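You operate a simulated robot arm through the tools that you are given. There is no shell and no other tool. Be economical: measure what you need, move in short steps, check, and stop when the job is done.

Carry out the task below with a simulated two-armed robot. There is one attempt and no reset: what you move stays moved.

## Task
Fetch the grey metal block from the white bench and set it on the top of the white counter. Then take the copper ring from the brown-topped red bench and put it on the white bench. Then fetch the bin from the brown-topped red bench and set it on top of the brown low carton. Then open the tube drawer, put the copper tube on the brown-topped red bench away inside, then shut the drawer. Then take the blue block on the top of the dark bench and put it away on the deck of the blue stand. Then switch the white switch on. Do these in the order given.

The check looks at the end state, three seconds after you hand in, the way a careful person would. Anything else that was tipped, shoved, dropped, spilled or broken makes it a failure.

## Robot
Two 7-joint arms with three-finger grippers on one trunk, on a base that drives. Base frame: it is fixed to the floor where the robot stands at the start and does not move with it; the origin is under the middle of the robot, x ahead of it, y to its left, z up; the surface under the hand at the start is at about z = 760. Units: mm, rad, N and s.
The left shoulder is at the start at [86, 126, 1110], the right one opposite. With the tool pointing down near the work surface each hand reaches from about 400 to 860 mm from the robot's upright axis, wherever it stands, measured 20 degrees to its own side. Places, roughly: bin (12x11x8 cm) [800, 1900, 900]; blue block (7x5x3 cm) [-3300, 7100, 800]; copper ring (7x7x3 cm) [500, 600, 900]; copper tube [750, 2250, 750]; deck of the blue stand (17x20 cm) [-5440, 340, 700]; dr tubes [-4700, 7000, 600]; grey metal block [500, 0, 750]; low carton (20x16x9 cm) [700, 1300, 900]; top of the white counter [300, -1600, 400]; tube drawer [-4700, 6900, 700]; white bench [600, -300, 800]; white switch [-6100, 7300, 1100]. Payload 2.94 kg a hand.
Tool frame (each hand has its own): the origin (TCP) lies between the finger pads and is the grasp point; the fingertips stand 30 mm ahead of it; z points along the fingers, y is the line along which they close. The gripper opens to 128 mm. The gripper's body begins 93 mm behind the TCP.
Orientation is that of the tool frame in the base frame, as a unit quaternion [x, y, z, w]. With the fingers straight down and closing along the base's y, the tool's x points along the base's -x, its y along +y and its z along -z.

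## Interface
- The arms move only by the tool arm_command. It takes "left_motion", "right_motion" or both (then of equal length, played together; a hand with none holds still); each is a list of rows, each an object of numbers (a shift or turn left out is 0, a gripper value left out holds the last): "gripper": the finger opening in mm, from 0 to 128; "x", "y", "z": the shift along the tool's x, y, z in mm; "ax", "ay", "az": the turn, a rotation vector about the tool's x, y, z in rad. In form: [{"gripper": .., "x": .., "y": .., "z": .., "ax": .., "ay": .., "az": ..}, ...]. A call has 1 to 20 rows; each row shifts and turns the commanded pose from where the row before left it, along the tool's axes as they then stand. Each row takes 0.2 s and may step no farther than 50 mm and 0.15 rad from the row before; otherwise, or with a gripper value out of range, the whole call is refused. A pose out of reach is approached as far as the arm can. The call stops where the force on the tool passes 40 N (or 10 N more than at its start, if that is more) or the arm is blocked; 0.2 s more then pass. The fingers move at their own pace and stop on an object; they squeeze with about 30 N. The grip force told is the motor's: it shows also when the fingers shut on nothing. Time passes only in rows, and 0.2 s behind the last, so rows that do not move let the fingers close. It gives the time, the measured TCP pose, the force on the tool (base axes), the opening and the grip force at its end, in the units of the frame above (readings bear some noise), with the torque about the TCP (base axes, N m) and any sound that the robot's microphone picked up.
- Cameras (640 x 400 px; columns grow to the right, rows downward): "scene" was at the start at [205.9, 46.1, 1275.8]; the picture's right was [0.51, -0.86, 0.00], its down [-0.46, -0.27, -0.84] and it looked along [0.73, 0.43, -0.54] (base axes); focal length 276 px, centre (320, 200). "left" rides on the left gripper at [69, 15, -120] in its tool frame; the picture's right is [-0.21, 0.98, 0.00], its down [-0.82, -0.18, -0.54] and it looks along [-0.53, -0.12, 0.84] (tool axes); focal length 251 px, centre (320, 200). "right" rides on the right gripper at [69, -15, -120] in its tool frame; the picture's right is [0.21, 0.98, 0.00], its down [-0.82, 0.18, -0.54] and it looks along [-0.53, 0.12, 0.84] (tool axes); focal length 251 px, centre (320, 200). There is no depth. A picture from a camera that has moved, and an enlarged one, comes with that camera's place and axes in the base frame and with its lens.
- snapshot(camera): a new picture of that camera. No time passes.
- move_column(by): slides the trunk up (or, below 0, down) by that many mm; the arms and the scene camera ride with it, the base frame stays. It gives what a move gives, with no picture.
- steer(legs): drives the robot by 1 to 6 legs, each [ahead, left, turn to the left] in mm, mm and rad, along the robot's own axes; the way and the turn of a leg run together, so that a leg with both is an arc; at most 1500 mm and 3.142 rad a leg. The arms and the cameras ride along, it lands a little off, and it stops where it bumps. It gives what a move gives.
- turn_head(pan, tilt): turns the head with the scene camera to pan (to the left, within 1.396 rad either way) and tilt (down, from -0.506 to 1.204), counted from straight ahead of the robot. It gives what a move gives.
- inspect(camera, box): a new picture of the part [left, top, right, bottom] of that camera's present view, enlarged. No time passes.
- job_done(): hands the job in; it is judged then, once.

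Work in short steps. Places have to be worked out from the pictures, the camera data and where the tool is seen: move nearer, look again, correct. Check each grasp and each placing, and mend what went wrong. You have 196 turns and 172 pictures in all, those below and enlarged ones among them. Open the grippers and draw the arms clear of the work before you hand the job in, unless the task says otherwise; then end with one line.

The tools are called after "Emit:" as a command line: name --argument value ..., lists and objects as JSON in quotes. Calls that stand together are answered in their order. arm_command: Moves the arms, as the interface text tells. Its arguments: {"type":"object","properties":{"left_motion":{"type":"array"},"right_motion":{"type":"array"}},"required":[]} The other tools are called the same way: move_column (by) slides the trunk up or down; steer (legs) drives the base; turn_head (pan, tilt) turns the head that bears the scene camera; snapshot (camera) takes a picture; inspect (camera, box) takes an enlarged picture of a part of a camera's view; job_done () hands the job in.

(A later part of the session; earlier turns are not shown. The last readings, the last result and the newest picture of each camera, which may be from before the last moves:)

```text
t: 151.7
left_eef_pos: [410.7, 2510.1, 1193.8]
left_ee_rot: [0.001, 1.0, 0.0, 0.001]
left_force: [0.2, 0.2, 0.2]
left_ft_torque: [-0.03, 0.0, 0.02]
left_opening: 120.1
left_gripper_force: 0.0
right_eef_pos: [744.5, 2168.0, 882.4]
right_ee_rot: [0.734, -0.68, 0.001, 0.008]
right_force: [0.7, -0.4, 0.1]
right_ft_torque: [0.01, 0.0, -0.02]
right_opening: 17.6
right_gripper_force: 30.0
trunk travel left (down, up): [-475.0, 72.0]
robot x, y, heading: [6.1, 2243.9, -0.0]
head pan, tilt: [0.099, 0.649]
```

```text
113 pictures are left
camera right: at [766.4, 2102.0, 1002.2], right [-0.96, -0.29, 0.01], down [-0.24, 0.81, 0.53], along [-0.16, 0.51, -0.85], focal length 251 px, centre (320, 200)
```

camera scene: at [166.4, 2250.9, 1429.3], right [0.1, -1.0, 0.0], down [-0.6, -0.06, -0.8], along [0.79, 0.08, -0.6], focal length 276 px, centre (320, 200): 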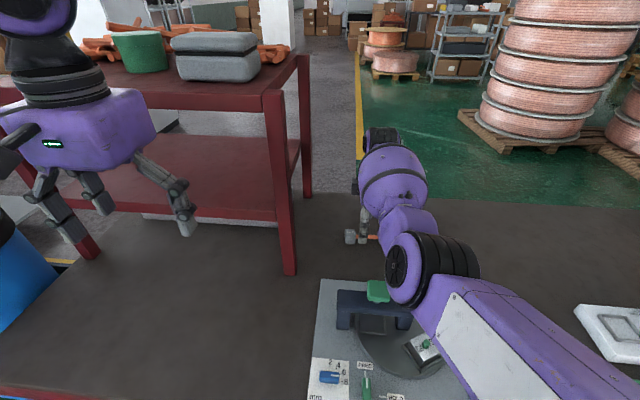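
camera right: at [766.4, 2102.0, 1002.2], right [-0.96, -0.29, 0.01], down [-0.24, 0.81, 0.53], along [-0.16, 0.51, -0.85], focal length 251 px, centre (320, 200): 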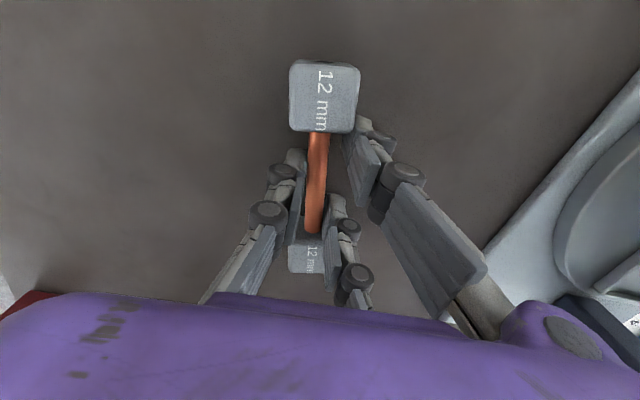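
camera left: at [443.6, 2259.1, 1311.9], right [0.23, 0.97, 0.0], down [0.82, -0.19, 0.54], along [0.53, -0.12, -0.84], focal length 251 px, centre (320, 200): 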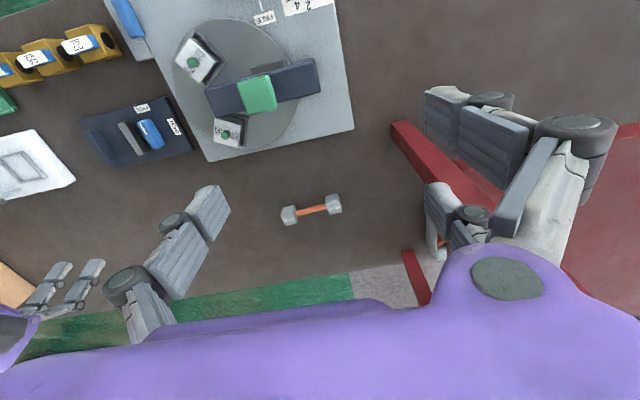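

Tube gripped (17.6 mm). I lift it clear, back away from the bench, and look toward the next area.

Emit:
arm_command --right_motion '[{"z": -20}, {"z": -40}, {"z": -45}, {"z": -45}, {"z": -45}, {"z": -45}, {}]'

Emit:
steer --legs '[[-700, 0, 0], [0, 0, 1.571]]'

Emit:
turn_head --pan 0.0 --tilt 0.2

Emit:
snapshot --camera "scene"

```text
t: 153.3
left_eef_pos: [409.7, 2510.2, 1193.9]
left_ee_rot: [0.001, 1.0, 0.001, 0.002]
left_force: [0.3, 0.0, -0.6]
left_ft_torque: [0.01, 0.0, 0.01]
left_opening: 119.7
left_gripper_force: 0.0
right_eef_pos: [748.2, 2172.4, 1122.0]
right_ee_rot: [0.732, -0.681, 0.001, 0.009]
right_force: [-0.9, 0.0, -2.3]
right_ft_torque: [-0.03, -0.01, 0.02]
right_opening: 17.4
right_gripper_force: 30.0
trunk travel left (down, up): [-475.0, 72.0]
robot x, y, heading: [9.3, 2239.6, 0.002]
head pan, tilt: [0.099, 0.649]
```

```text
t: 156.7
left_eef_pos: [-236.0, 2510.8, 1195.2]
left_ee_rot: [-0.005, 1.0, 0.001, 0.003]
left_force: [-1.5, -0.6, -0.2]
left_ft_torque: [0.04, -0.1, 0.02]
left_opening: 120.1
left_gripper_force: 0.0
right_eef_pos: [105.2, 2176.1, 1124.1]
right_ee_rot: [0.735, -0.678, 0.003, 0.008]
right_force: [-0.9, -0.1, 1.1]
right_ft_torque: [-0.05, -0.1, 0.02]
right_opening: 17.7
right_gripper_force: 29.6
trunk travel left (down, up): [-475.0, 72.0]
robot x, y, heading: [-635.1, 2239.3, 0.009]
head pan, tilt: [0.099, 0.649]
stopped in leg 1: the robot was blocked; the commanded pose is now the measured one
```

```text
t: 157.6
left_eef_pos: [-232.4, 2510.2, 1192.6]
left_ee_rot: [-0.005, 1.0, 0.0, 0.001]
left_force: [0.0, 0.5, -0.7]
left_ft_torque: [-0.06, 0.02, 0.02]
left_opening: 119.9
left_gripper_force: 0.1
right_eef_pos: [108.2, 2175.7, 1121.1]
right_ee_rot: [0.736, -0.677, 0.001, 0.008]
right_force: [0.5, 0.5, -1.3]
right_ft_torque: [-0.01, -0.01, 0.0]
right_opening: 17.6
right_gripper_force: 30.5
trunk travel left (down, up): [-475.0, 72.0]
robot x, y, heading: [-633.5, 2241.4, 0.007]
head pan, tilt: [0.0, 0.201]
```

```text
112 pictures are left
camera scene: at [-464.9, 2240.6, 1470.0], right [0.01, -1.0, 0.0], down [-0.2, 0.0, -0.98], along [0.98, 0.01, -0.2], focal length 276 px, centre (320, 200)
```

scene: 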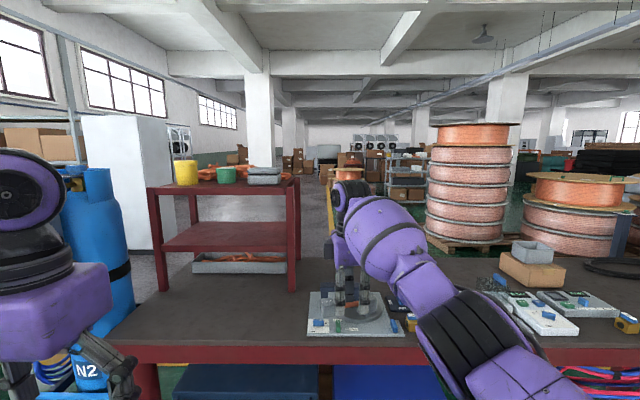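

The base bumped something behind. I ease forward a little and look left and right before turning.

Emit:
steer --legs '[[80, 0, 0]]'

Emit:
turn_head --pan 1.39 --tilt 0.3

Emit:
snapshot --camera "scene"

Emit:
turn_head --pan -1.39 --tilt 0.3

Emit:
snapshot --camera "scene"

```text
t: 158.7
left_eef_pos: [-155.6, 2510.2, 1193.2]
left_ee_rot: [-0.005, 1.0, 0.0, 0.001]
left_force: [0.8, 0.5, -1.1]
left_ft_torque: [-0.01, -0.01, -0.04]
left_opening: 120.2
left_gripper_force: 0.0
right_eef_pos: [185.8, 2176.5, 1123.2]
right_ee_rot: [0.736, -0.677, 0.0, 0.009]
right_force: [-0.3, 0.1, -0.8]
right_ft_torque: [0.0, -0.01, -0.01]
right_opening: 17.3
right_gripper_force: 30.1
trunk travel left (down, up): [-475.0, 72.0]
robot x, y, heading: [-556.4, 2234.4, 0.012]
head pan, tilt: [0.0, 0.201]
```

```text
t: 160.2
left_eef_pos: [-154.0, 2511.1, 1193.3]
left_ee_rot: [-0.006, 1.0, 0.0, 0.0]
left_force: [-0.4, -0.1, -0.5]
left_ft_torque: [-0.02, -0.03, 0.02]
left_opening: 120.3
left_gripper_force: 0.0
right_eef_pos: [186.1, 2176.1, 1122.0]
right_ee_rot: [0.736, -0.677, 0.0, 0.008]
right_force: [0.3, 0.3, -0.8]
right_ft_torque: [0.03, -0.02, 0.0]
right_opening: 17.6
right_gripper_force: 29.9
trunk travel left (down, up): [-475.0, 72.0]
robot x, y, heading: [-556.3, 2241.7, 0.013]
head pan, tilt: [1.389, 0.3]
```

```text
111 pictures are left
camera scene: at [-464.8, 2332.4, 1461.0], right [0.99, -0.17, 0.0], down [-0.05, -0.29, -0.96], along [0.16, 0.94, -0.3], focal length 276 px, centre (320, 200)
```

scene: 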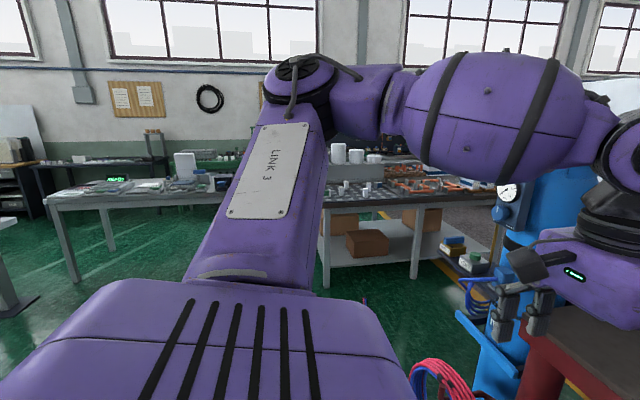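

```text
t: 162.6
left_eef_pos: [-154.6, 2511.5, 1193.5]
left_ee_rot: [-0.005, 1.0, -0.001, 0.001]
left_force: [0.3, -0.3, -1.0]
left_ft_torque: [-0.02, 0.0, -0.01]
left_opening: 119.9
left_gripper_force: 0.0
right_eef_pos: [186.4, 2177.2, 1122.5]
right_ee_rot: [0.736, -0.677, 0.0, 0.009]
right_force: [0.4, -0.6, -0.7]
right_ft_torque: [-0.03, -0.02, 0.01]
right_opening: 17.3
right_gripper_force: 30.0
trunk travel left (down, up): [-475.0, 72.0]
robot x, y, heading: [-555.6, 2240.1, 0.01]
head pan, tilt: [-1.389, 0.3]
```

```text
110 pictures are left
camera scene: at [-462.8, 2148.8, 1461.0], right [-0.98, -0.19, 0.0], down [-0.06, 0.29, -0.96], along [0.18, -0.94, -0.3], focal length 276 px, centre (320, 200)
```

scene: 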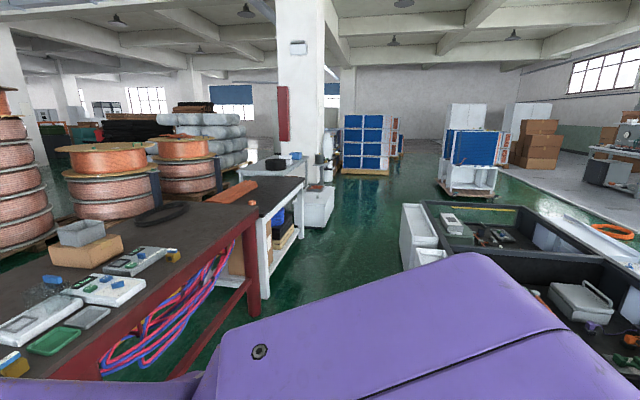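

A dark tray structure lies behind (x≈−930). I go forward 150 mm for turning room, turn left to face +y, and look ahead.

Emit:
steer --legs '[[150, 0, 0], [0, 0, 0.8], [0, 0, 0.76]]'

Emit:
turn_head --pan 0.3 --tilt 0.3

Emit:
snapshot --camera "scene"

Emit:
snapshot --camera "left"

```text
t: 168.1
left_eef_pos: [-683.0, 2640.4, 1193.2]
left_ee_rot: [0.711, -0.703, -0.001, -0.001]
left_force: [1.0, 0.8, -0.2]
left_ft_torque: [0.0, 0.02, -0.02]
left_opening: 119.9
left_gripper_force: 0.0
right_eef_pos: [-349.1, 2982.7, 1122.7]
right_ee_rot: [0.999, 0.044, 0.007, 0.006]
right_force: [-0.6, 0.2, -1.2]
right_ft_torque: [0.01, -0.03, -0.01]
right_opening: 17.3
right_gripper_force: 30.1
trunk travel left (down, up): [-475.0, 72.0]
robot x, y, heading: [-406.0, 2240.8, 1.588]
head pan, tilt: [-1.389, 0.3]
```

```text
t: 169.8
left_eef_pos: [-681.7, 2641.2, 1193.6]
left_ee_rot: [0.712, -0.702, -0.001, -0.001]
left_force: [0.3, -0.3, -0.2]
left_ft_torque: [0.03, 0.02, -0.02]
left_opening: 120.3
left_gripper_force: 0.1
right_eef_pos: [-349.2, 2983.1, 1121.3]
right_ee_rot: [0.999, 0.044, 0.007, 0.007]
right_force: [0.1, 0.6, -1.5]
right_ft_torque: [0.01, 0.01, 0.01]
right_opening: 17.3
right_gripper_force: 30.6
trunk travel left (down, up): [-475.0, 72.0]
robot x, y, heading: [-406.2, 2239.2, 1.583]
head pan, tilt: [0.3, 0.3]
```

```text
109 pictures are left
camera scene: at [-439.3, 2406.2, 1461.0], right [0.95, 0.31, 0.0], down [0.09, -0.28, -0.96], along [-0.3, 0.91, -0.3], focal length 276 px, centre (320, 200)
```

scene: 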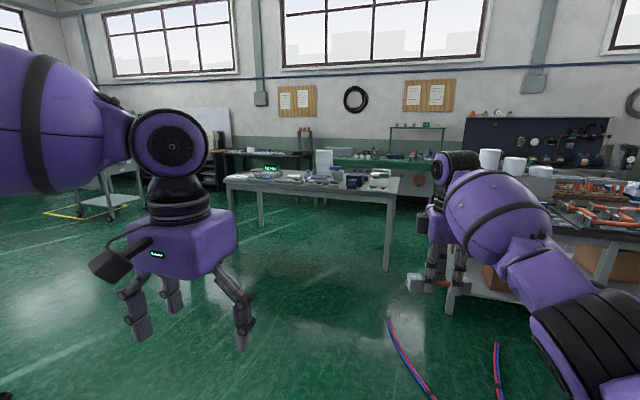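

```text
108 pictures are left
camera left: at [-696.0, 2570.3, 1313.1], right [-0.98, 0.2, 0.0], down [0.17, 0.82, 0.54], along [0.11, 0.53, -0.84], focal length 251 px, centre (320, 200)
```

left: 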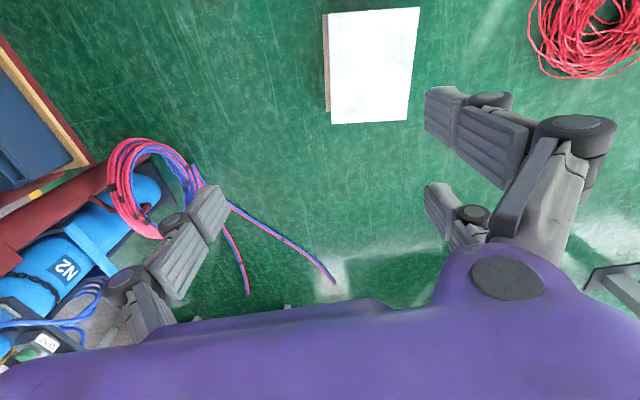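

There is a white box on the floor at about [−890, 2740] and loose wires on the right. I look down-left to measure the gap before driving.

Emit:
turn_head --pan 0.75 --tilt 0.9

Emit:
snapshot --camera "scene"

Emit:
snapshot --camera "right"

```text
t: 170.8
left_eef_pos: [-682.5, 2640.7, 1193.5]
left_ee_rot: [0.712, -0.702, 0.0, 0.0]
left_force: [0.5, 0.4, 0.5]
left_ft_torque: [0.0, 0.03, -0.01]
left_opening: 119.9
left_gripper_force: 0.0
right_eef_pos: [-349.0, 2982.7, 1121.9]
right_ee_rot: [0.999, 0.043, 0.007, 0.005]
right_force: [-0.2, 1.0, -1.6]
right_ft_torque: [0.01, 0.02, -0.01]
right_opening: 17.4
right_gripper_force: 30.6
trunk travel left (down, up): [-475.0, 72.0]
robot x, y, heading: [-406.6, 2241.3, 1.585]
head pan, tilt: [0.75, 0.901]
```

```text
107 pictures are left
camera scene: at [-462.8, 2371.9, 1408.8], right [0.72, 0.69, 0.0], down [0.54, -0.57, -0.62], along [-0.43, 0.45, -0.78], focal length 276 px, centre (320, 200)
```

scene: 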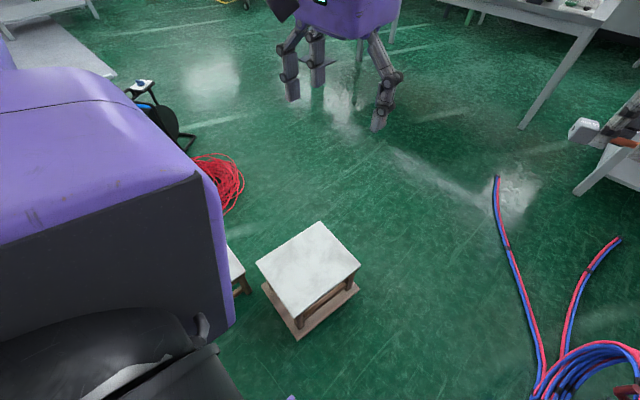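

```text
106 pictures are left
camera right: at [-283.1, 3005.2, 1242.3], right [0.3, -0.95, 0.01], down [-0.81, -0.25, 0.53], along [-0.5, -0.17, -0.85], focal length 251 px, centre (320, 200)
```

right: 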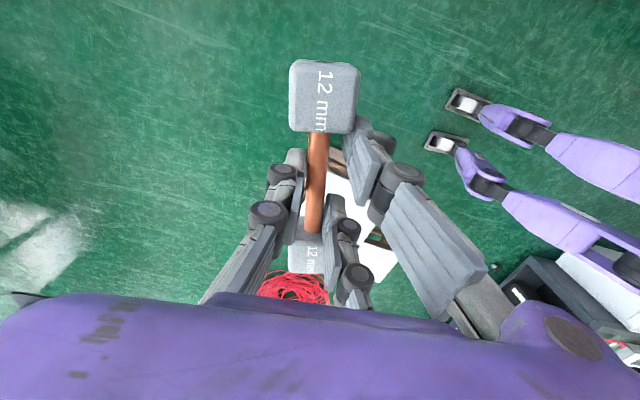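

It's a stool (x −1020…−704, y 2520…2870). The base extends mostly behind its axis, so I pass it straight ahead to y≈3200, turn 45° left, go ahead, then look.

Emit:
steer --legs '[[960, -45, 0], [0, 0, 0.77], [800, 0, 0]]'

Emit:
turn_head --pan 0.1 --tilt 0.35

Emit:
snapshot --camera "scene"

```text
t: 181.9
left_eef_pos: [-1465.6, 3843.3, 1193.7]
left_ee_rot: [0.931, -0.365, -0.001, -0.001]
left_force: [-0.4, 0.1, -0.1]
left_ft_torque: [-0.03, 0.02, 0.02]
left_opening: 119.8
left_gripper_force: 0.0
right_eef_pos: [-1483.7, 4321.3, 1122.0]
right_ee_rot: [0.901, 0.433, 0.008, 0.002]
right_force: [-0.6, 0.0, -1.0]
right_ft_torque: [0.01, 0.02, -0.01]
right_opening: 17.4
right_gripper_force: 30.0
trunk travel left (down, up): [-475.0, 72.0]
robot x, y, heading: [-984.9, 3769.3, 2.394]
head pan, tilt: [0.75, 0.901]
```

```text
t: 182.9
left_eef_pos: [-1465.1, 3844.8, 1193.1]
left_ee_rot: [0.931, -0.365, -0.001, -0.001]
left_force: [0.2, -0.9, -0.1]
left_ft_torque: [0.01, -0.04, -0.01]
left_opening: 120.1
left_gripper_force: 0.1
right_eef_pos: [-1482.5, 4321.3, 1122.5]
right_ee_rot: [0.901, 0.433, 0.008, 0.003]
right_force: [0.1, 0.7, -1.0]
right_ft_torque: [-0.03, 0.01, -0.04]
right_opening: 17.4
right_gripper_force: 30.3
trunk travel left (down, up): [-475.0, 72.0]
robot x, y, heading: [-986.3, 3767.4, 2.39]
head pan, tilt: [0.099, 0.351]
```

```text
105 pictures are left
camera scene: at [-1117.6, 3874.6, 1456.2], right [0.6, 0.8, 0.0], down [0.27, -0.21, -0.94], along [-0.75, 0.57, -0.34], focal length 276 px, centre (320, 200)
```

scene: 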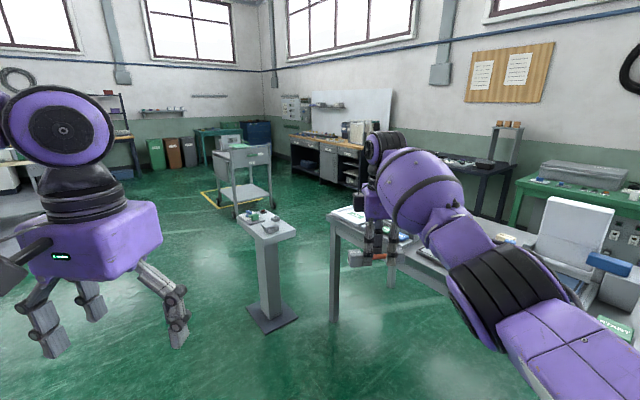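

A pedestal stands at about [−2570, 4540] and a cart at about [−4870, 5240]. I turn to face −x and drive along y≈3770 to x≈−3400, then look toward the far benches.

Emit:
steer --legs '[[0, 0, 0.75], [1300, 0, 0], [1200, 0, 0]]'

Emit:
turn_head --pan -0.9 --tilt 0.25

Emit:
snapshot --camera "scene"

Emit:
turn_head --pan 0.2 --tilt 0.25

Emit:
snapshot --camera "scene"

```text
t: 197.1
left_eef_pos: [-3882.7, 3512.4, 1192.9]
left_ee_rot: [1.0, -0.009, 0.0, 0.0]
left_force: [0.5, 0.2, -0.2]
left_ft_torque: [-0.02, 0.02, -0.01]
left_opening: 120.2
left_gripper_force: 0.0
right_eef_pos: [-4213.0, 3855.6, 1122.0]
right_ee_rot: [0.688, 0.726, 0.007, -0.001]
right_force: [0.2, -0.8, -1.1]
right_ft_torque: [-0.04, 0.01, 0.01]
right_opening: 17.3
right_gripper_force: 29.9
trunk travel left (down, up): [-475.0, 72.0]
robot x, y, heading: [-3477.0, 3773.6, 3.122]
head pan, tilt: [0.099, 0.351]
```

```text
t: 198.4
left_eef_pos: [-3883.2, 3512.3, 1193.0]
left_ee_rot: [1.0, -0.009, -0.001, -0.001]
left_force: [0.8, -0.5, 0.3]
left_ft_torque: [0.01, 0.02, 0.05]
left_opening: 120.0
left_gripper_force: 0.2
right_eef_pos: [-4212.8, 3855.4, 1120.7]
right_ee_rot: [0.687, 0.727, 0.009, 0.001]
right_force: [-0.7, 0.2, -2.3]
right_ft_torque: [0.0, 0.04, 0.0]
right_opening: 17.7
right_gripper_force: 29.8
trunk travel left (down, up): [-475.0, 72.0]
robot x, y, heading: [-3475.6, 3768.9, 3.123]
head pan, tilt: [-0.901, 0.25]
```

```text
104 pictures are left
camera scene: at [-3607.4, 3849.6, 1465.7], right [0.79, 0.61, 0.0], down [0.15, -0.2, -0.97], along [-0.59, 0.77, -0.25], focal length 276 px, centre (320, 200)
```

scene: 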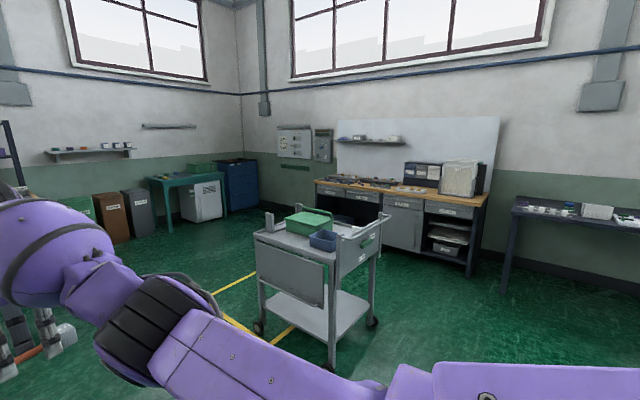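

```text
t: 199.7
left_eef_pos: [-3882.4, 3512.5, 1194.2]
left_ee_rot: [1.0, -0.008, -0.001, 0.0]
left_force: [-0.5, -0.4, -1.6]
left_ft_torque: [0.02, 0.01, 0.01]
left_opening: 120.1
left_gripper_force: 0.0
right_eef_pos: [-4213.0, 3856.2, 1122.9]
right_ee_rot: [0.687, 0.727, 0.009, 0.0]
right_force: [-0.5, 0.2, -0.8]
right_ft_torque: [-0.03, -0.02, 0.03]
right_opening: 17.7
right_gripper_force: 30.2
trunk travel left (down, up): [-475.0, 72.0]
robot x, y, heading: [-3474.4, 3776.1, 3.129]
head pan, tilt: [0.201, 0.25]
```

```text
103 pictures are left
camera scene: at [-3642.4, 3758.6, 1465.7], right [-0.18, 0.98, 0.0], down [0.24, 0.04, -0.97], along [-0.95, -0.18, -0.25], focal length 276 px, centre (320, 200)
```

scene: 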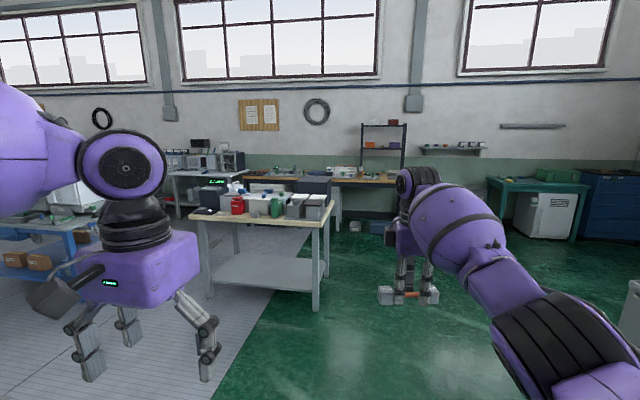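

The wooden-top bench with labelled drawers is ahead-right beyond the cart; the switch panel is left of it. I look back and enlarge.

Emit:
turn_head --pan -0.9 --tilt 0.25

Emit:
inspect --camera "scene" --box '[260, 110, 520, 280]'

Emit:
inspect --camera "scene" --box '[480, 150, 640, 250]'

```text
t: 201.0
left_eef_pos: [-3882.0, 3512.5, 1193.4]
left_ee_rot: [1.0, -0.008, -0.001, 0.0]
left_force: [-0.9, -0.5, -0.1]
left_ft_torque: [-0.02, -0.01, -0.03]
left_opening: 120.1
left_gripper_force: 0.1
right_eef_pos: [-4213.4, 3854.8, 1122.7]
right_ee_rot: [0.687, 0.726, 0.009, 0.0]
right_force: [-0.3, 0.7, -1.3]
right_ft_torque: [0.01, 0.0, 0.04]
right_opening: 17.3
right_gripper_force: 29.7
trunk travel left (down, up): [-475.0, 72.0]
robot x, y, heading: [-3471.2, 3772.4, 3.129]
head pan, tilt: [-0.901, 0.25]
```

```text
2.35 times, centred on (390, 195) of scene
camera zoom: at [-3607.3, 3849.6, 1465.7], right [0.79, 0.61, 0.0], down [0.15, -0.2, -0.97], along [-0.59, 0.77, -0.25], focal length 649 px, centre (155, 212)
```

zoom: 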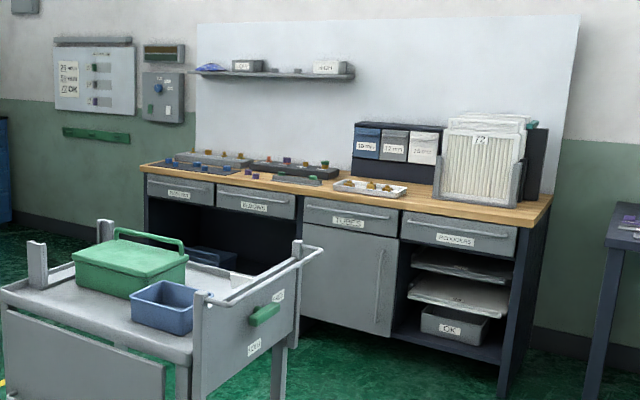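

```text
4.00 times, centred on (560, 200) of scene
camera zoom: at [-3607.3, 3849.6, 1465.7], right [0.79, 0.61, 0.0], down [0.15, -0.2, -0.97], along [-0.59, 0.77, -0.25], focal length 1103 px, centre (-640, 200)
```

zoom: 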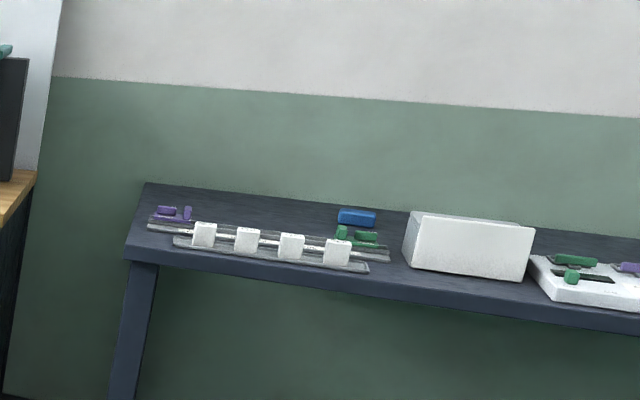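

The "TUBES" drawer is at about [−4640, 6600], with the cart (x −5050…−4390, y 5000…5540) in front. I need the size of my own base, so I view it with the right-hand camera.

Emit:
snapshot --camera "right"

Emit:
turn_head --pan -1.39 --tilt 1.2

Emit:
snapshot --camera "scene"

```text
100 pictures are left
camera right: at [-4233.2, 3922.6, 1242.4], right [0.96, 0.27, 0.01], down [0.22, -0.82, 0.53], along [0.15, -0.51, -0.85], focal length 251 px, centre (320, 200)
```

right: 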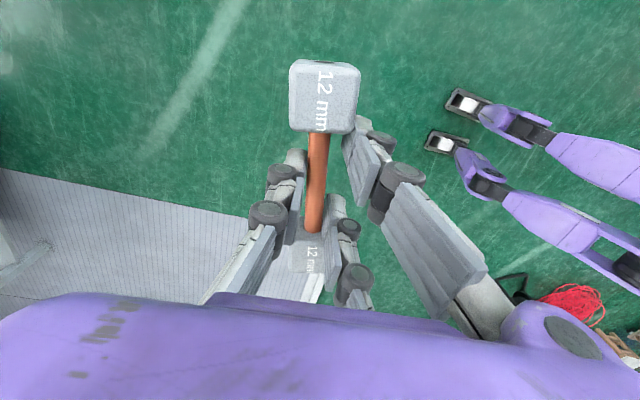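

```text
t: 202.2
left_eef_pos: [-3883.0, 3512.0, 1194.2]
left_ee_rot: [1.0, -0.008, -0.001, -0.001]
left_force: [0.0, -0.5, 0.0]
left_ft_torque: [0.04, 0.0, 0.02]
left_opening: 120.3
left_gripper_force: 0.1
right_eef_pos: [-4213.0, 3856.2, 1122.3]
right_ee_rot: [0.688, 0.726, 0.009, 0.0]
right_force: [0.9, -1.1, -0.5]
right_ft_torque: [-0.03, -0.02, -0.01]
right_opening: 17.3
right_gripper_force: 30.2
trunk travel left (down, up): [-475.0, 72.0]
robot x, y, heading: [-3475.9, 3774.9, 3.125]
head pan, tilt: [-1.389, 1.201]
```

```text
99 pictures are left
camera scene: at [-3559.7, 3830.7, 1388.9], right [0.99, 0.16, 0.0], down [0.15, -0.92, -0.36], along [-0.06, 0.36, -0.93], focal length 276 px, centre (320, 200)
```

scene: 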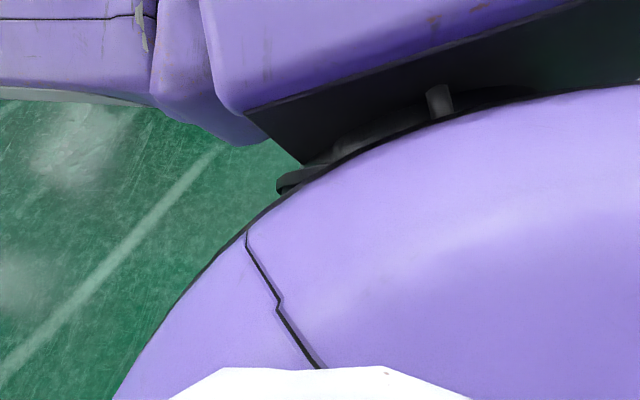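

The base tail seems about 380 mm behind the axis. I'll approach the drawer diagonally from the right of the cart: first turn to face +y and drive up to y≈5350.

Emit:
steer --legs '[[0, 0, -1.55], [1300, 0, 0], [280, 0, 0]]'

Emit:
turn_head --pan 0.75 --tilt 0.45

Emit:
snapshot --camera "scene"

```text
t: 214.2
left_eef_pos: [-3792.7, 5774.2, 1194.3]
left_ee_rot: [0.716, -0.698, -0.001, 0.0]
left_force: [-0.4, -1.2, -0.2]
left_ft_torque: [0.01, 0.03, -0.03]
left_opening: 120.3
left_gripper_force: 0.1
right_eef_pos: [-3463.7, 6119.7, 1123.1]
right_ee_rot: [0.999, 0.049, 0.007, 0.004]
right_force: [-0.5, 0.1, -0.3]
right_ft_torque: [-0.03, -0.01, -0.02]
right_opening: 17.4
right_gripper_force: 29.6
trunk travel left (down, up): [-475.0, 72.0]
robot x, y, heading: [-3515.8, 5376.1, 1.599]
head pan, tilt: [-1.389, 1.201]
```

```text
t: 216.2
left_eef_pos: [-3792.1, 5775.2, 1193.6]
left_ee_rot: [0.715, -0.699, 0.0, -0.001]
left_force: [0.2, -1.0, 1.1]
left_ft_torque: [-0.01, -0.01, -0.01]
left_opening: 120.3
left_gripper_force: 0.0
right_eef_pos: [-3463.0, 6120.4, 1122.2]
right_ee_rot: [0.999, 0.048, 0.008, 0.006]
right_force: [-0.1, 0.7, -1.2]
right_ft_torque: [-0.01, -0.02, -0.01]
right_opening: 17.3
right_gripper_force: 30.3
trunk travel left (down, up): [-475.0, 72.0]
robot x, y, heading: [-3516.3, 5378.8, 1.596]
head pan, tilt: [0.75, 0.45]
```

```text
98 pictures are left
camera scene: at [-3582.2, 5520.0, 1447.0], right [0.71, 0.7, 0.0], down [0.3, -0.31, -0.9], along [-0.63, 0.64, -0.44], focal length 276 px, centre (320, 200)
```

scene: 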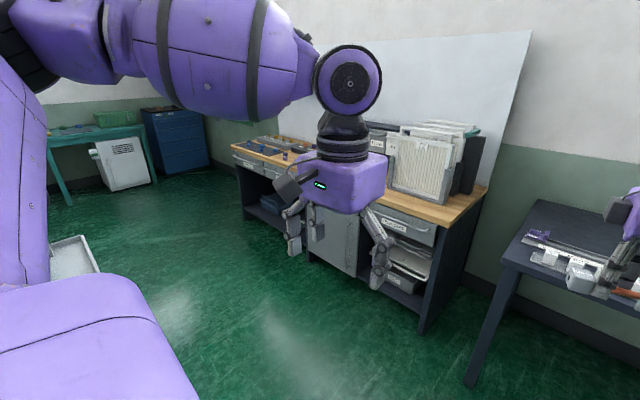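

Bench front is at y≈6520, x −5490…−3890; the third drawer (TUBES) is centred near x≈−4490. I retract the right hand a bit before going closer.

Emit:
arm_command --right_motion '[{"y": 30, "z": -10}, {"y": 30, "z": -10}, {"y": 30, "z": -10}, {"y": 30}, {"y": 30}, {}]'

Emit:
steer --legs '[[100, 0, 0.72]]'

Emit:
turn_head --pan 0.0 --tilt 0.5

Emit:
snapshot --camera "scene"

```text
t: 217.6
left_eef_pos: [-3793.0, 5773.9, 1193.3]
left_ee_rot: [0.716, -0.698, -0.001, 0.0]
left_force: [-0.4, 1.0, -0.4]
left_ft_torque: [0.0, 0.02, -0.01]
left_opening: 120.3
left_gripper_force: 0.1
right_eef_pos: [-3450.7, 5972.1, 1152.0]
right_ee_rot: [0.999, 0.049, 0.007, 0.006]
right_force: [-0.1, 0.7, -0.5]
right_ft_torque: [-0.02, -0.03, -0.02]
right_opening: 17.6
right_gripper_force: 30.5
trunk travel left (down, up): [-475.0, 72.0]
robot x, y, heading: [-3517.4, 5377.4, 1.593]
head pan, tilt: [0.75, 0.45]
```

```text
t: 220.0
left_eef_pos: [-4025.8, 5576.1, 1192.9]
left_ee_rot: [0.919, -0.394, -0.001, 0.0]
left_force: [-0.6, 0.8, -0.1]
left_ft_torque: [0.05, -0.02, -0.01]
left_opening: 120.1
left_gripper_force: 0.0
right_eef_pos: [-3903.8, 5951.7, 1152.1]
right_ee_rot: [0.914, 0.406, 0.009, 0.002]
right_force: [-0.6, -0.2, -0.8]
right_ft_torque: [-0.01, 0.0, 0.04]
right_opening: 17.4
right_gripper_force: 30.3
trunk travel left (down, up): [-475.0, 72.0]
robot x, y, heading: [-3553.7, 5471.3, 2.332]
head pan, tilt: [0.75, 0.45]
```

```text
t: 221.1
left_eef_pos: [-4025.8, 5576.5, 1193.9]
left_ee_rot: [0.919, -0.394, 0.0, 0.0]
left_force: [-0.7, -0.5, 0.8]
left_ft_torque: [-0.01, -0.01, -0.02]
left_opening: 120.1
left_gripper_force: 0.1
right_eef_pos: [-3905.3, 5951.6, 1152.2]
right_ee_rot: [0.914, 0.406, 0.008, 0.003]
right_force: [0.0, 0.2, -1.2]
right_ft_torque: [0.03, 0.03, 0.0]
right_opening: 17.5
right_gripper_force: 30.0
trunk travel left (down, up): [-475.0, 72.0]
robot x, y, heading: [-3552.1, 5467.1, 2.334]
head pan, tilt: [0.0, 0.499]
```

```text
97 pictures are left
camera scene: at [-3669.5, 5590.7, 1442.6], right [0.72, 0.69, 0.0], down [0.33, -0.35, -0.88], along [-0.61, 0.63, -0.48], focal length 276 px, centre (320, 200)
```

scene: 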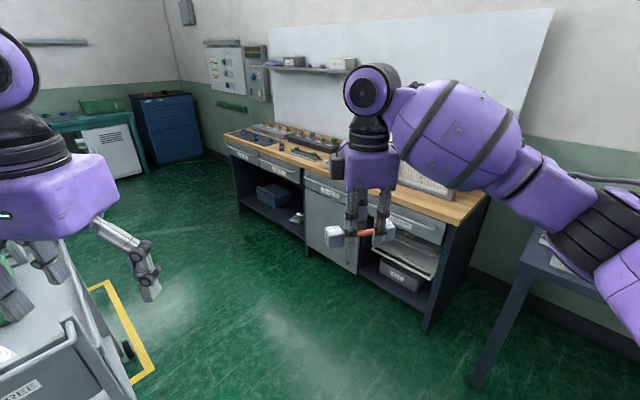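

Clear way ahead. I drive about 600 mm toward the TUBES drawer and look closely.

Emit:
steer --legs '[[600, 0, 0]]'

Emit:
turn_head --pan 0.05 --tilt 0.75

Emit:
snapshot --camera "scene"

Emit:
snapshot --camera "left"

```text
t: 224.5
left_eef_pos: [-4452.0, 6009.7, 1193.3]
left_ee_rot: [0.922, -0.388, -0.001, 0.0]
left_force: [0.4, 0.9, -0.1]
left_ft_torque: [0.01, 0.0, 0.01]
left_opening: 120.1
left_gripper_force: 0.1
right_eef_pos: [-4333.3, 6385.8, 1152.4]
right_ee_rot: [0.911, 0.412, 0.008, 0.003]
right_force: [-0.3, 0.0, -1.9]
right_ft_torque: [-0.01, -0.01, -0.01]
right_opening: 17.3
right_gripper_force: 30.1
trunk travel left (down, up): [-475.0, 72.0]
robot x, y, heading: [-3977.1, 5907.7, 2.342]
head pan, tilt: [0.0, 0.499]
```

```text
t: 225.3
left_eef_pos: [-4451.4, 6009.8, 1192.8]
left_ee_rot: [0.922, -0.388, 0.0, -0.001]
left_force: [0.1, 0.7, 1.1]
left_ft_torque: [-0.01, -0.01, -0.04]
left_opening: 120.2
left_gripper_force: 0.0
right_eef_pos: [-4334.3, 6386.0, 1153.0]
right_ee_rot: [0.912, 0.411, 0.008, 0.003]
right_force: [-0.9, -0.9, -0.3]
right_ft_torque: [0.0, 0.02, -0.01]
right_opening: 17.3
right_gripper_force: 29.8
trunk travel left (down, up): [-475.0, 72.0]
robot x, y, heading: [-3979.2, 5907.6, 2.348]
head pan, tilt: [0.051, 0.75]
```

```text
96 pictures are left
camera scene: at [-4092.3, 6019.8, 1420.6], right [0.68, 0.73, 0.0], down [0.5, -0.46, -0.73], along [-0.54, 0.5, -0.68], focal length 276 px, centre (320, 200)
```

scene: 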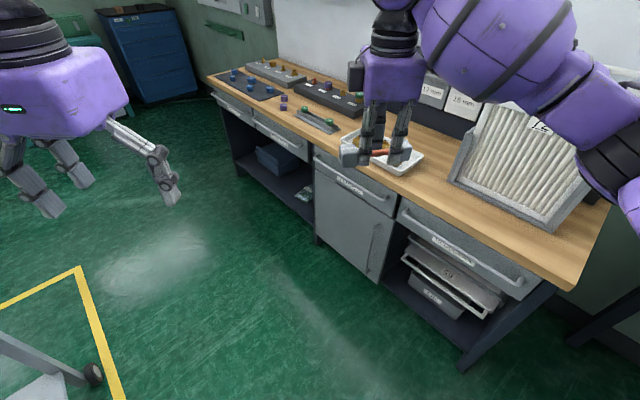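

```text
95 pictures are left
camera left: at [-4413.2, 5948.9, 1313.1], right [-0.85, -0.53, 0.0], down [-0.44, 0.71, 0.54], along [-0.29, 0.46, -0.84], focal length 251 px, centre (320, 200)
```

left: 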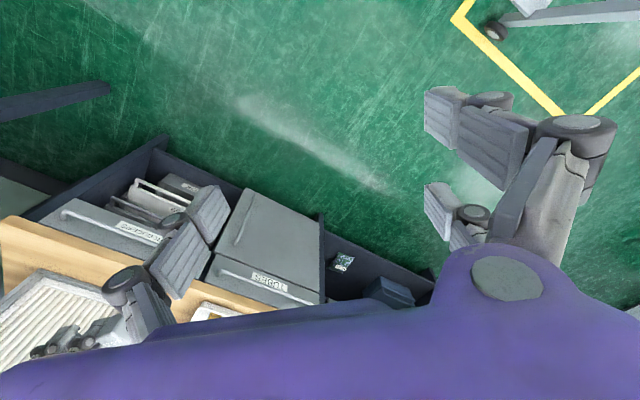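

I enlarge the TUBES drawer handle for exact geometry.

Emit:
inspect --camera "scene" --box '[290, 120, 450, 220]'

Emit:
inspect --camera "left" --box '[190, 180, 350, 330]'

```text
4.00 times, centred on (370, 170) of scene
camera zoom: at [-4092.3, 6019.8, 1420.6], right [0.68, 0.73, 0.0], down [0.5, -0.46, -0.73], along [-0.54, 0.5, -0.68], focal length 1103 px, centre (120, 320)
```

zoom: 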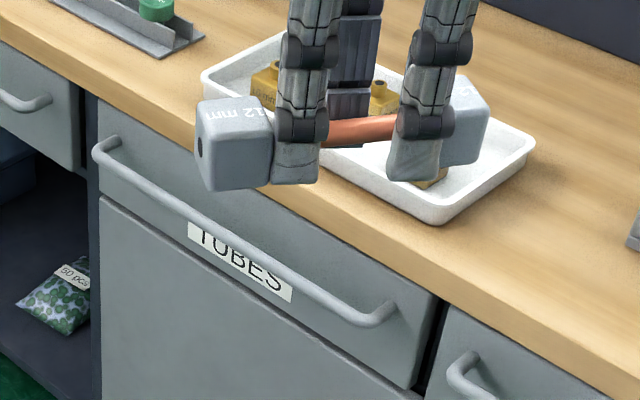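

```text
2.67 times, centred on (270, 255) of left
camera zoom: at [-4413.2, 5948.9, 1313.1], right [-0.85, -0.53, 0.0], down [-0.44, 0.71, 0.54], along [-0.29, 0.46, -0.84], focal length 670 px, centre (453, 53)
```

zoom: 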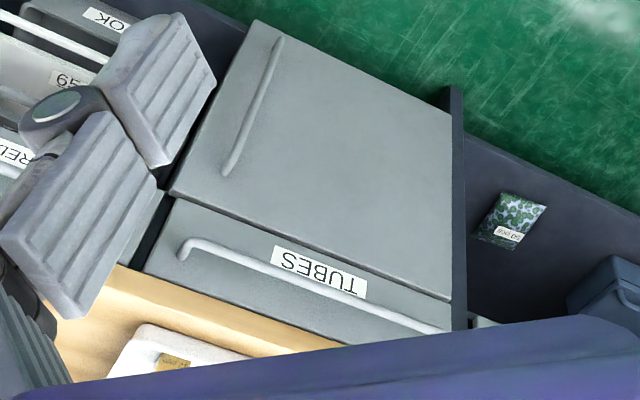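

The bar handle runs x −4851…−4480 at y≈6688, z≈736. I reposition to about [−4350, 6000], heading 1.95, for a good reach.

Emit:
steer --legs '[[326, 200, 0], [0, 0, -0.4]]'

Emit:
move_column --by -130

Emit:
turn_head --pan 0.2 --tilt 0.75

Emit:
snapshot --camera "scene"

Emit:
snapshot --camera "left"

```text
t: 228.9
left_eef_pos: [-4749.9, 6289.9, 1194.0]
left_ee_rot: [0.824, -0.567, -0.002, 0.0]
left_force: [0.1, 0.1, 0.2]
left_ft_torque: [-0.02, 0.02, -0.04]
left_opening: 120.0
left_gripper_force: 0.1
right_eef_pos: [-4492.1, 6588.8, 1153.2]
right_ee_rot: [0.976, 0.217, 0.008, 0.004]
right_force: [0.1, 0.1, -1.5]
right_ft_torque: [-0.03, -0.02, 0.0]
right_opening: 17.6
right_gripper_force: 30.1
trunk travel left (down, up): [-475.0, 72.0]
robot x, y, heading: [-4355.3, 6010.5, 1.935]
head pan, tilt: [0.051, 0.75]
```

```text
t: 230.5
left_eef_pos: [-4750.1, 6289.6, 1065.2]
left_ee_rot: [0.823, -0.568, -0.002, 0.0]
left_force: [-0.6, 0.2, 0.1]
left_ft_torque: [0.0, -0.01, 0.03]
left_opening: 120.0
left_gripper_force: 0.1
right_eef_pos: [-4492.9, 6587.8, 1022.6]
right_ee_rot: [0.976, 0.217, 0.006, 0.004]
right_force: [-0.9, 0.4, -0.9]
right_ft_torque: [0.03, 0.0, -0.01]
right_opening: 17.5
right_gripper_force: 29.7
trunk travel left (down, up): [-345.0, 202.0]
robot x, y, heading: [-4354.4, 6005.7, 1.933]
head pan, tilt: [0.051, 0.75]
```

```text
t: 231.2
left_eef_pos: [-4747.9, 6289.2, 1063.5]
left_ee_rot: [0.822, -0.569, -0.001, 0.0]
left_force: [-0.6, 0.2, -0.8]
left_ft_torque: [-0.02, 0.03, 0.04]
left_opening: 120.1
left_gripper_force: 0.1
right_eef_pos: [-4493.2, 6588.3, 1021.9]
right_ee_rot: [0.976, 0.217, 0.007, 0.005]
right_force: [-0.6, 0.4, -1.4]
right_ft_torque: [-0.02, -0.01, -0.03]
right_opening: 17.1
right_gripper_force: 30.3
trunk travel left (down, up): [-345.0, 202.0]
robot x, y, heading: [-4354.5, 6009.2, 1.937]
head pan, tilt: [0.201, 0.75]
```

```text
92 pictures are left
camera scene: at [-4445.5, 6195.5, 1279.4], right [0.84, 0.53, 0.0], down [0.36, -0.58, -0.73], along [-0.39, 0.62, -0.68], focal length 276 px, centre (320, 200)
```

scene: 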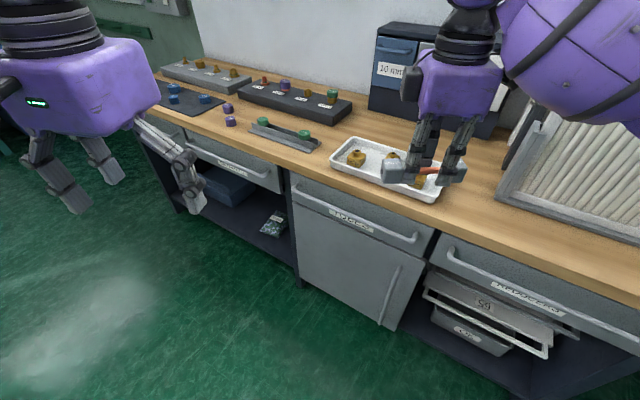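

```text
91 pictures are left
camera left: at [-4738.8, 6218.6, 1183.2], right [-0.99, -0.15, 0.0], down [-0.12, 0.83, 0.54], along [-0.08, 0.54, -0.84], focal length 251 px, centre (320, 200)
```

left: 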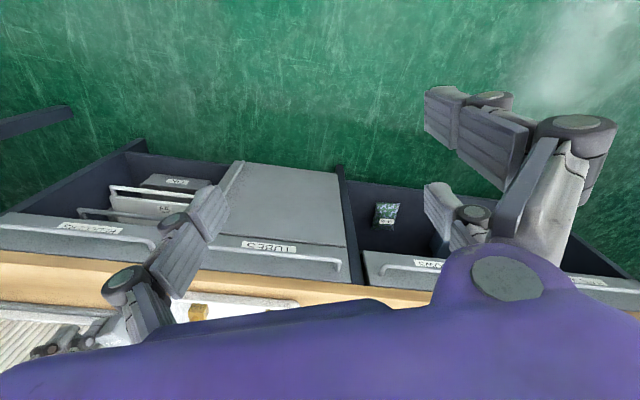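

I yaw the left hand about 69° so its fingers close along world y, at a safe height, then check.

Emit:
arm_command --left_motion '[{"az": -0.135, "gripper": 60}, {"az": -0.135}, {"az": -0.135}, {"az": -0.135}, {"az": -0.135}, {"az": -0.135}, {"az": -0.135}, {"az": -0.135}, {"az": -0.13}, {}]'

```text
t: 233.4
left_eef_pos: [-4749.3, 6289.6, 1064.6]
left_ee_rot: [1.0, 0.002, 0.0, -0.002]
left_force: [0.5, -0.5, -0.1]
left_ft_torque: [0.0, -0.02, 0.01]
left_opening: 59.9
left_gripper_force: 0.0
right_eef_pos: [-4492.2, 6587.3, 1022.5]
right_ee_rot: [0.976, 0.218, 0.009, 0.005]
right_force: [0.2, -0.3, -1.4]
right_ft_torque: [0.02, 0.01, 0.0]
right_opening: 17.2
right_gripper_force: 29.4
trunk travel left (down, up): [-345.0, 202.0]
robot x, y, heading: [-4356.2, 6009.1, 1.938]
head pan, tilt: [0.201, 0.75]
```

Orientation is exact. I move the left hand toward the handle (x −4730, y 6650, z 950) and draw the right hand back a bit.

Emit:
arm_command --left_motion '[{"x": 3, "y": -40, "z": 12}, {"x": 3, "y": -40, "z": 12}, {"x": 3, "y": -40, "z": 12}, {"x": 3, "y": -40, "z": 12}, {"x": 3, "y": -40, "z": 12}, {"x": 3, "y": -40, "z": 12}, {"x": 2, "y": -40, "z": 12}, {"y": -40, "z": 12}, {"y": -40, "z": 12}, {}]' --right_motion '[{"y": 30}, {"y": 30}, {"y": 30}, {"y": 20}, {}, {}, {}, {}, {}, {}]'

Emit:
snapshot --camera "left"

Emit:
snapshot --camera "scene"

```text
t: 235.6
left_eef_pos: [-4732.6, 6520.0, 995.6]
left_ee_rot: [1.0, 0.002, -0.001, -0.001]
left_force: [-0.6, -0.4, -0.1]
left_ft_torque: [0.01, 0.04, 0.04]
left_opening: 59.8
left_gripper_force: 0.2
left hand out of reach, approached as far as the arm can: row 6, 7, 8, 9
right_eef_pos: [-4445.2, 6487.1, 1025.4]
right_ee_rot: [0.976, 0.218, 0.007, 0.004]
right_force: [-0.3, 0.2, -1.3]
right_ft_torque: [-0.01, -0.02, -0.05]
right_opening: 17.0
right_gripper_force: 29.7
trunk travel left (down, up): [-345.0, 202.0]
robot x, y, heading: [-4354.9, 6006.3, 1.93]
head pan, tilt: [0.201, 0.75]
```

```text
90 pictures are left
camera left: at [-4663.1, 6503.8, 1114.2], right [-0.21, -0.98, 0.0], down [-0.82, 0.18, 0.54], along [-0.53, 0.12, -0.84], focal length 251 px, centre (320, 200)
```

left: 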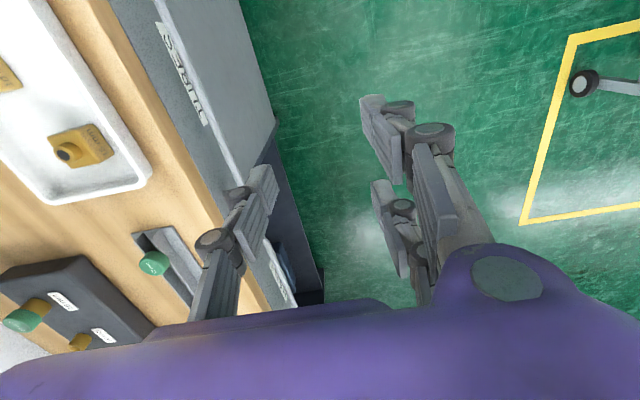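

```text
89 pictures are left
camera scene: at [-4445.5, 6195.4, 1279.5], right [0.84, 0.54, 0.0], down [0.36, -0.58, -0.73], along [-0.39, 0.62, -0.68], focal length 276 px, centre (320, 200)
```

scene: 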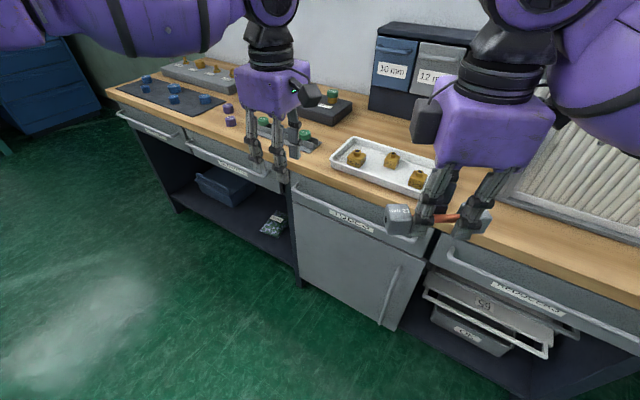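

With this yaw the left hand stops at y≈6520, so I move the base 150 mm toward the bench instead.

Emit:
steer --legs '[[140, -53, 0]]'

Emit:
snapshot --camera "left"

Emit:
inspect --camera "scene" --box '[200, 100, 440, 250]'

```text
t: 237.0
left_eef_pos: [-4733.1, 6669.6, 994.1]
left_ee_rot: [1.0, 0.0, 0.0, -0.001]
left_force: [1.1, -0.1, -0.8]
left_ft_torque: [-0.01, 0.02, -0.05]
left_opening: 59.8
left_gripper_force: 0.1
right_eef_pos: [-4445.9, 6636.5, 1026.2]
right_ee_rot: [0.976, 0.216, 0.007, 0.005]
right_force: [-0.3, 0.2, -0.7]
right_ft_torque: [0.01, 0.02, 0.0]
right_opening: 17.6
right_gripper_force: 30.2
trunk travel left (down, up): [-345.0, 202.0]
robot x, y, heading: [-4360.1, 6155.2, 1.931]
head pan, tilt: [0.201, 0.75]
```

```text
88 pictures are left
camera left: at [-4664.2, 6653.2, 1114.2], right [-0.22, -0.98, 0.0], down [-0.82, 0.18, 0.54], along [-0.53, 0.12, -0.84], focal length 251 px, centre (320, 200)
```

left: 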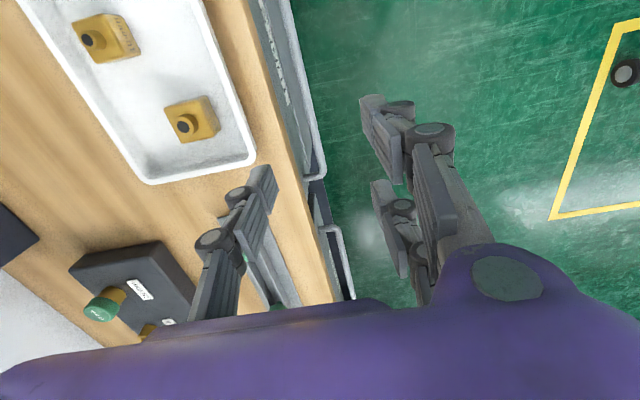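

```text
2.67 times, centred on (320, 175) of scene
camera zoom: at [-4447.6, 6344.2, 1279.4], right [0.85, 0.53, 0.0], down [0.36, -0.58, -0.73], along [-0.39, 0.62, -0.68], focal length 736 px, centre (320, 267)
```

zoom: 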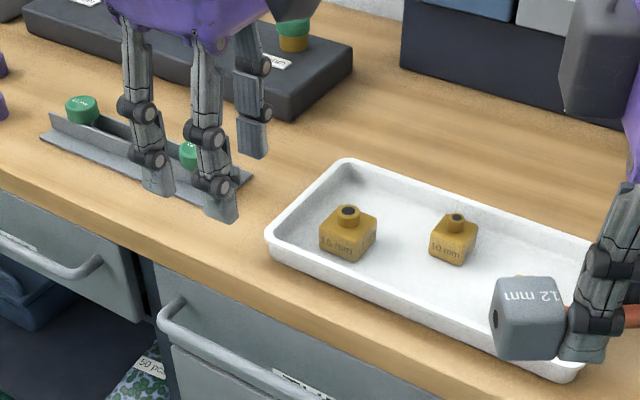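

Bar is at y≈6690, z≈738–745, with about 30 mm clear behind it; the tray rim (838) crowds x>−4760, so I'll grip at x≈−4805. I nudge the base left ~70 mm and +y 20 mm.

Emit:
steer --legs '[[44, 60, 0]]'

Emit:
arm_command --left_motion '[{"gripper": 28, "z": 35}, {"z": 35}, {"z": 35}, {}]'

Emit:
snapshot --camera "left"

Emit:
inspect --camera "scene" --box '[200, 80, 440, 230]'

```text
t: 238.2
left_eef_pos: [-4806.7, 6688.5, 995.1]
left_ee_rot: [1.0, -0.001, 0.0, -0.001]
left_force: [0.1, -0.3, 1.0]
left_ft_torque: [-0.01, 0.01, 0.01]
left_opening: 60.0
left_gripper_force: 0.0
right_eef_pos: [-4519.2, 6656.6, 1026.8]
right_ee_rot: [0.976, 0.216, 0.008, 0.004]
right_force: [0.8, -0.2, -1.1]
right_ft_torque: [-0.01, -0.01, -0.02]
right_opening: 17.2
right_gripper_force: 29.8
trunk travel left (down, up): [-345.0, 202.0]
robot x, y, heading: [-4432.2, 6178.9, 1.931]
head pan, tilt: [0.201, 0.75]
```

```text
t: 239.2
left_eef_pos: [-4820.9, 6686.8, 907.4]
left_ee_rot: [1.0, 0.0, -0.001, -0.002]
left_force: [-0.1, -0.3, -0.5]
left_ft_torque: [0.03, 0.02, -0.01]
left_opening: 28.2
left_gripper_force: 0.1
left hand out of reach, approached as far as the arm can: row 2, 3
right_eef_pos: [-4519.4, 6656.1, 1025.5]
right_ee_rot: [0.976, 0.216, 0.007, 0.004]
right_force: [-0.3, -0.6, -0.3]
right_ft_torque: [0.04, 0.02, 0.01]
right_opening: 17.4
right_gripper_force: 29.7
trunk travel left (down, up): [-345.0, 202.0]
robot x, y, heading: [-4429.7, 6176.6, 1.933]
head pan, tilt: [0.201, 0.75]
```

```text
86 pictures are left
camera left: at [-4751.8, 6670.3, 1026.8], right [-0.21, -0.98, 0.0], down [-0.82, 0.18, 0.54], along [-0.53, 0.12, -0.84], focal length 251 px, centre (320, 200)
```

left: 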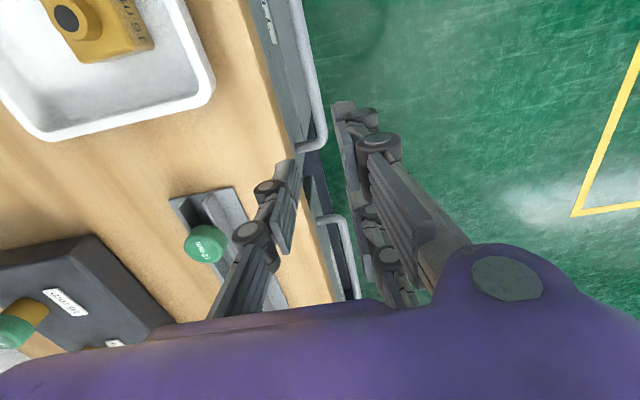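

```text
2.67 times, centred on (320, 155) of scene
camera zoom: at [-4520.2, 6364.1, 1279.5], right [0.85, 0.53, 0.0], down [0.36, -0.58, -0.73], along [-0.39, 0.62, -0.68], focal length 736 px, centre (320, 320)
```

zoom: 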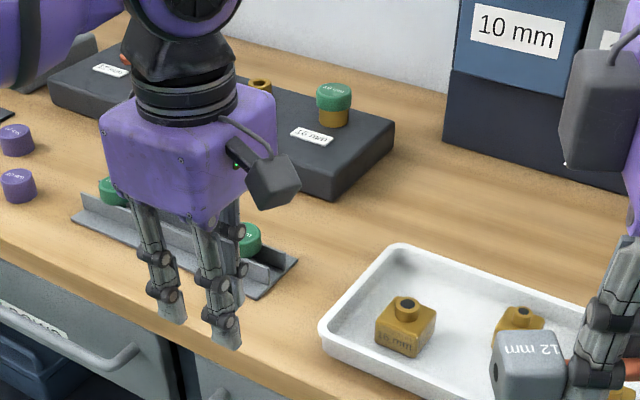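

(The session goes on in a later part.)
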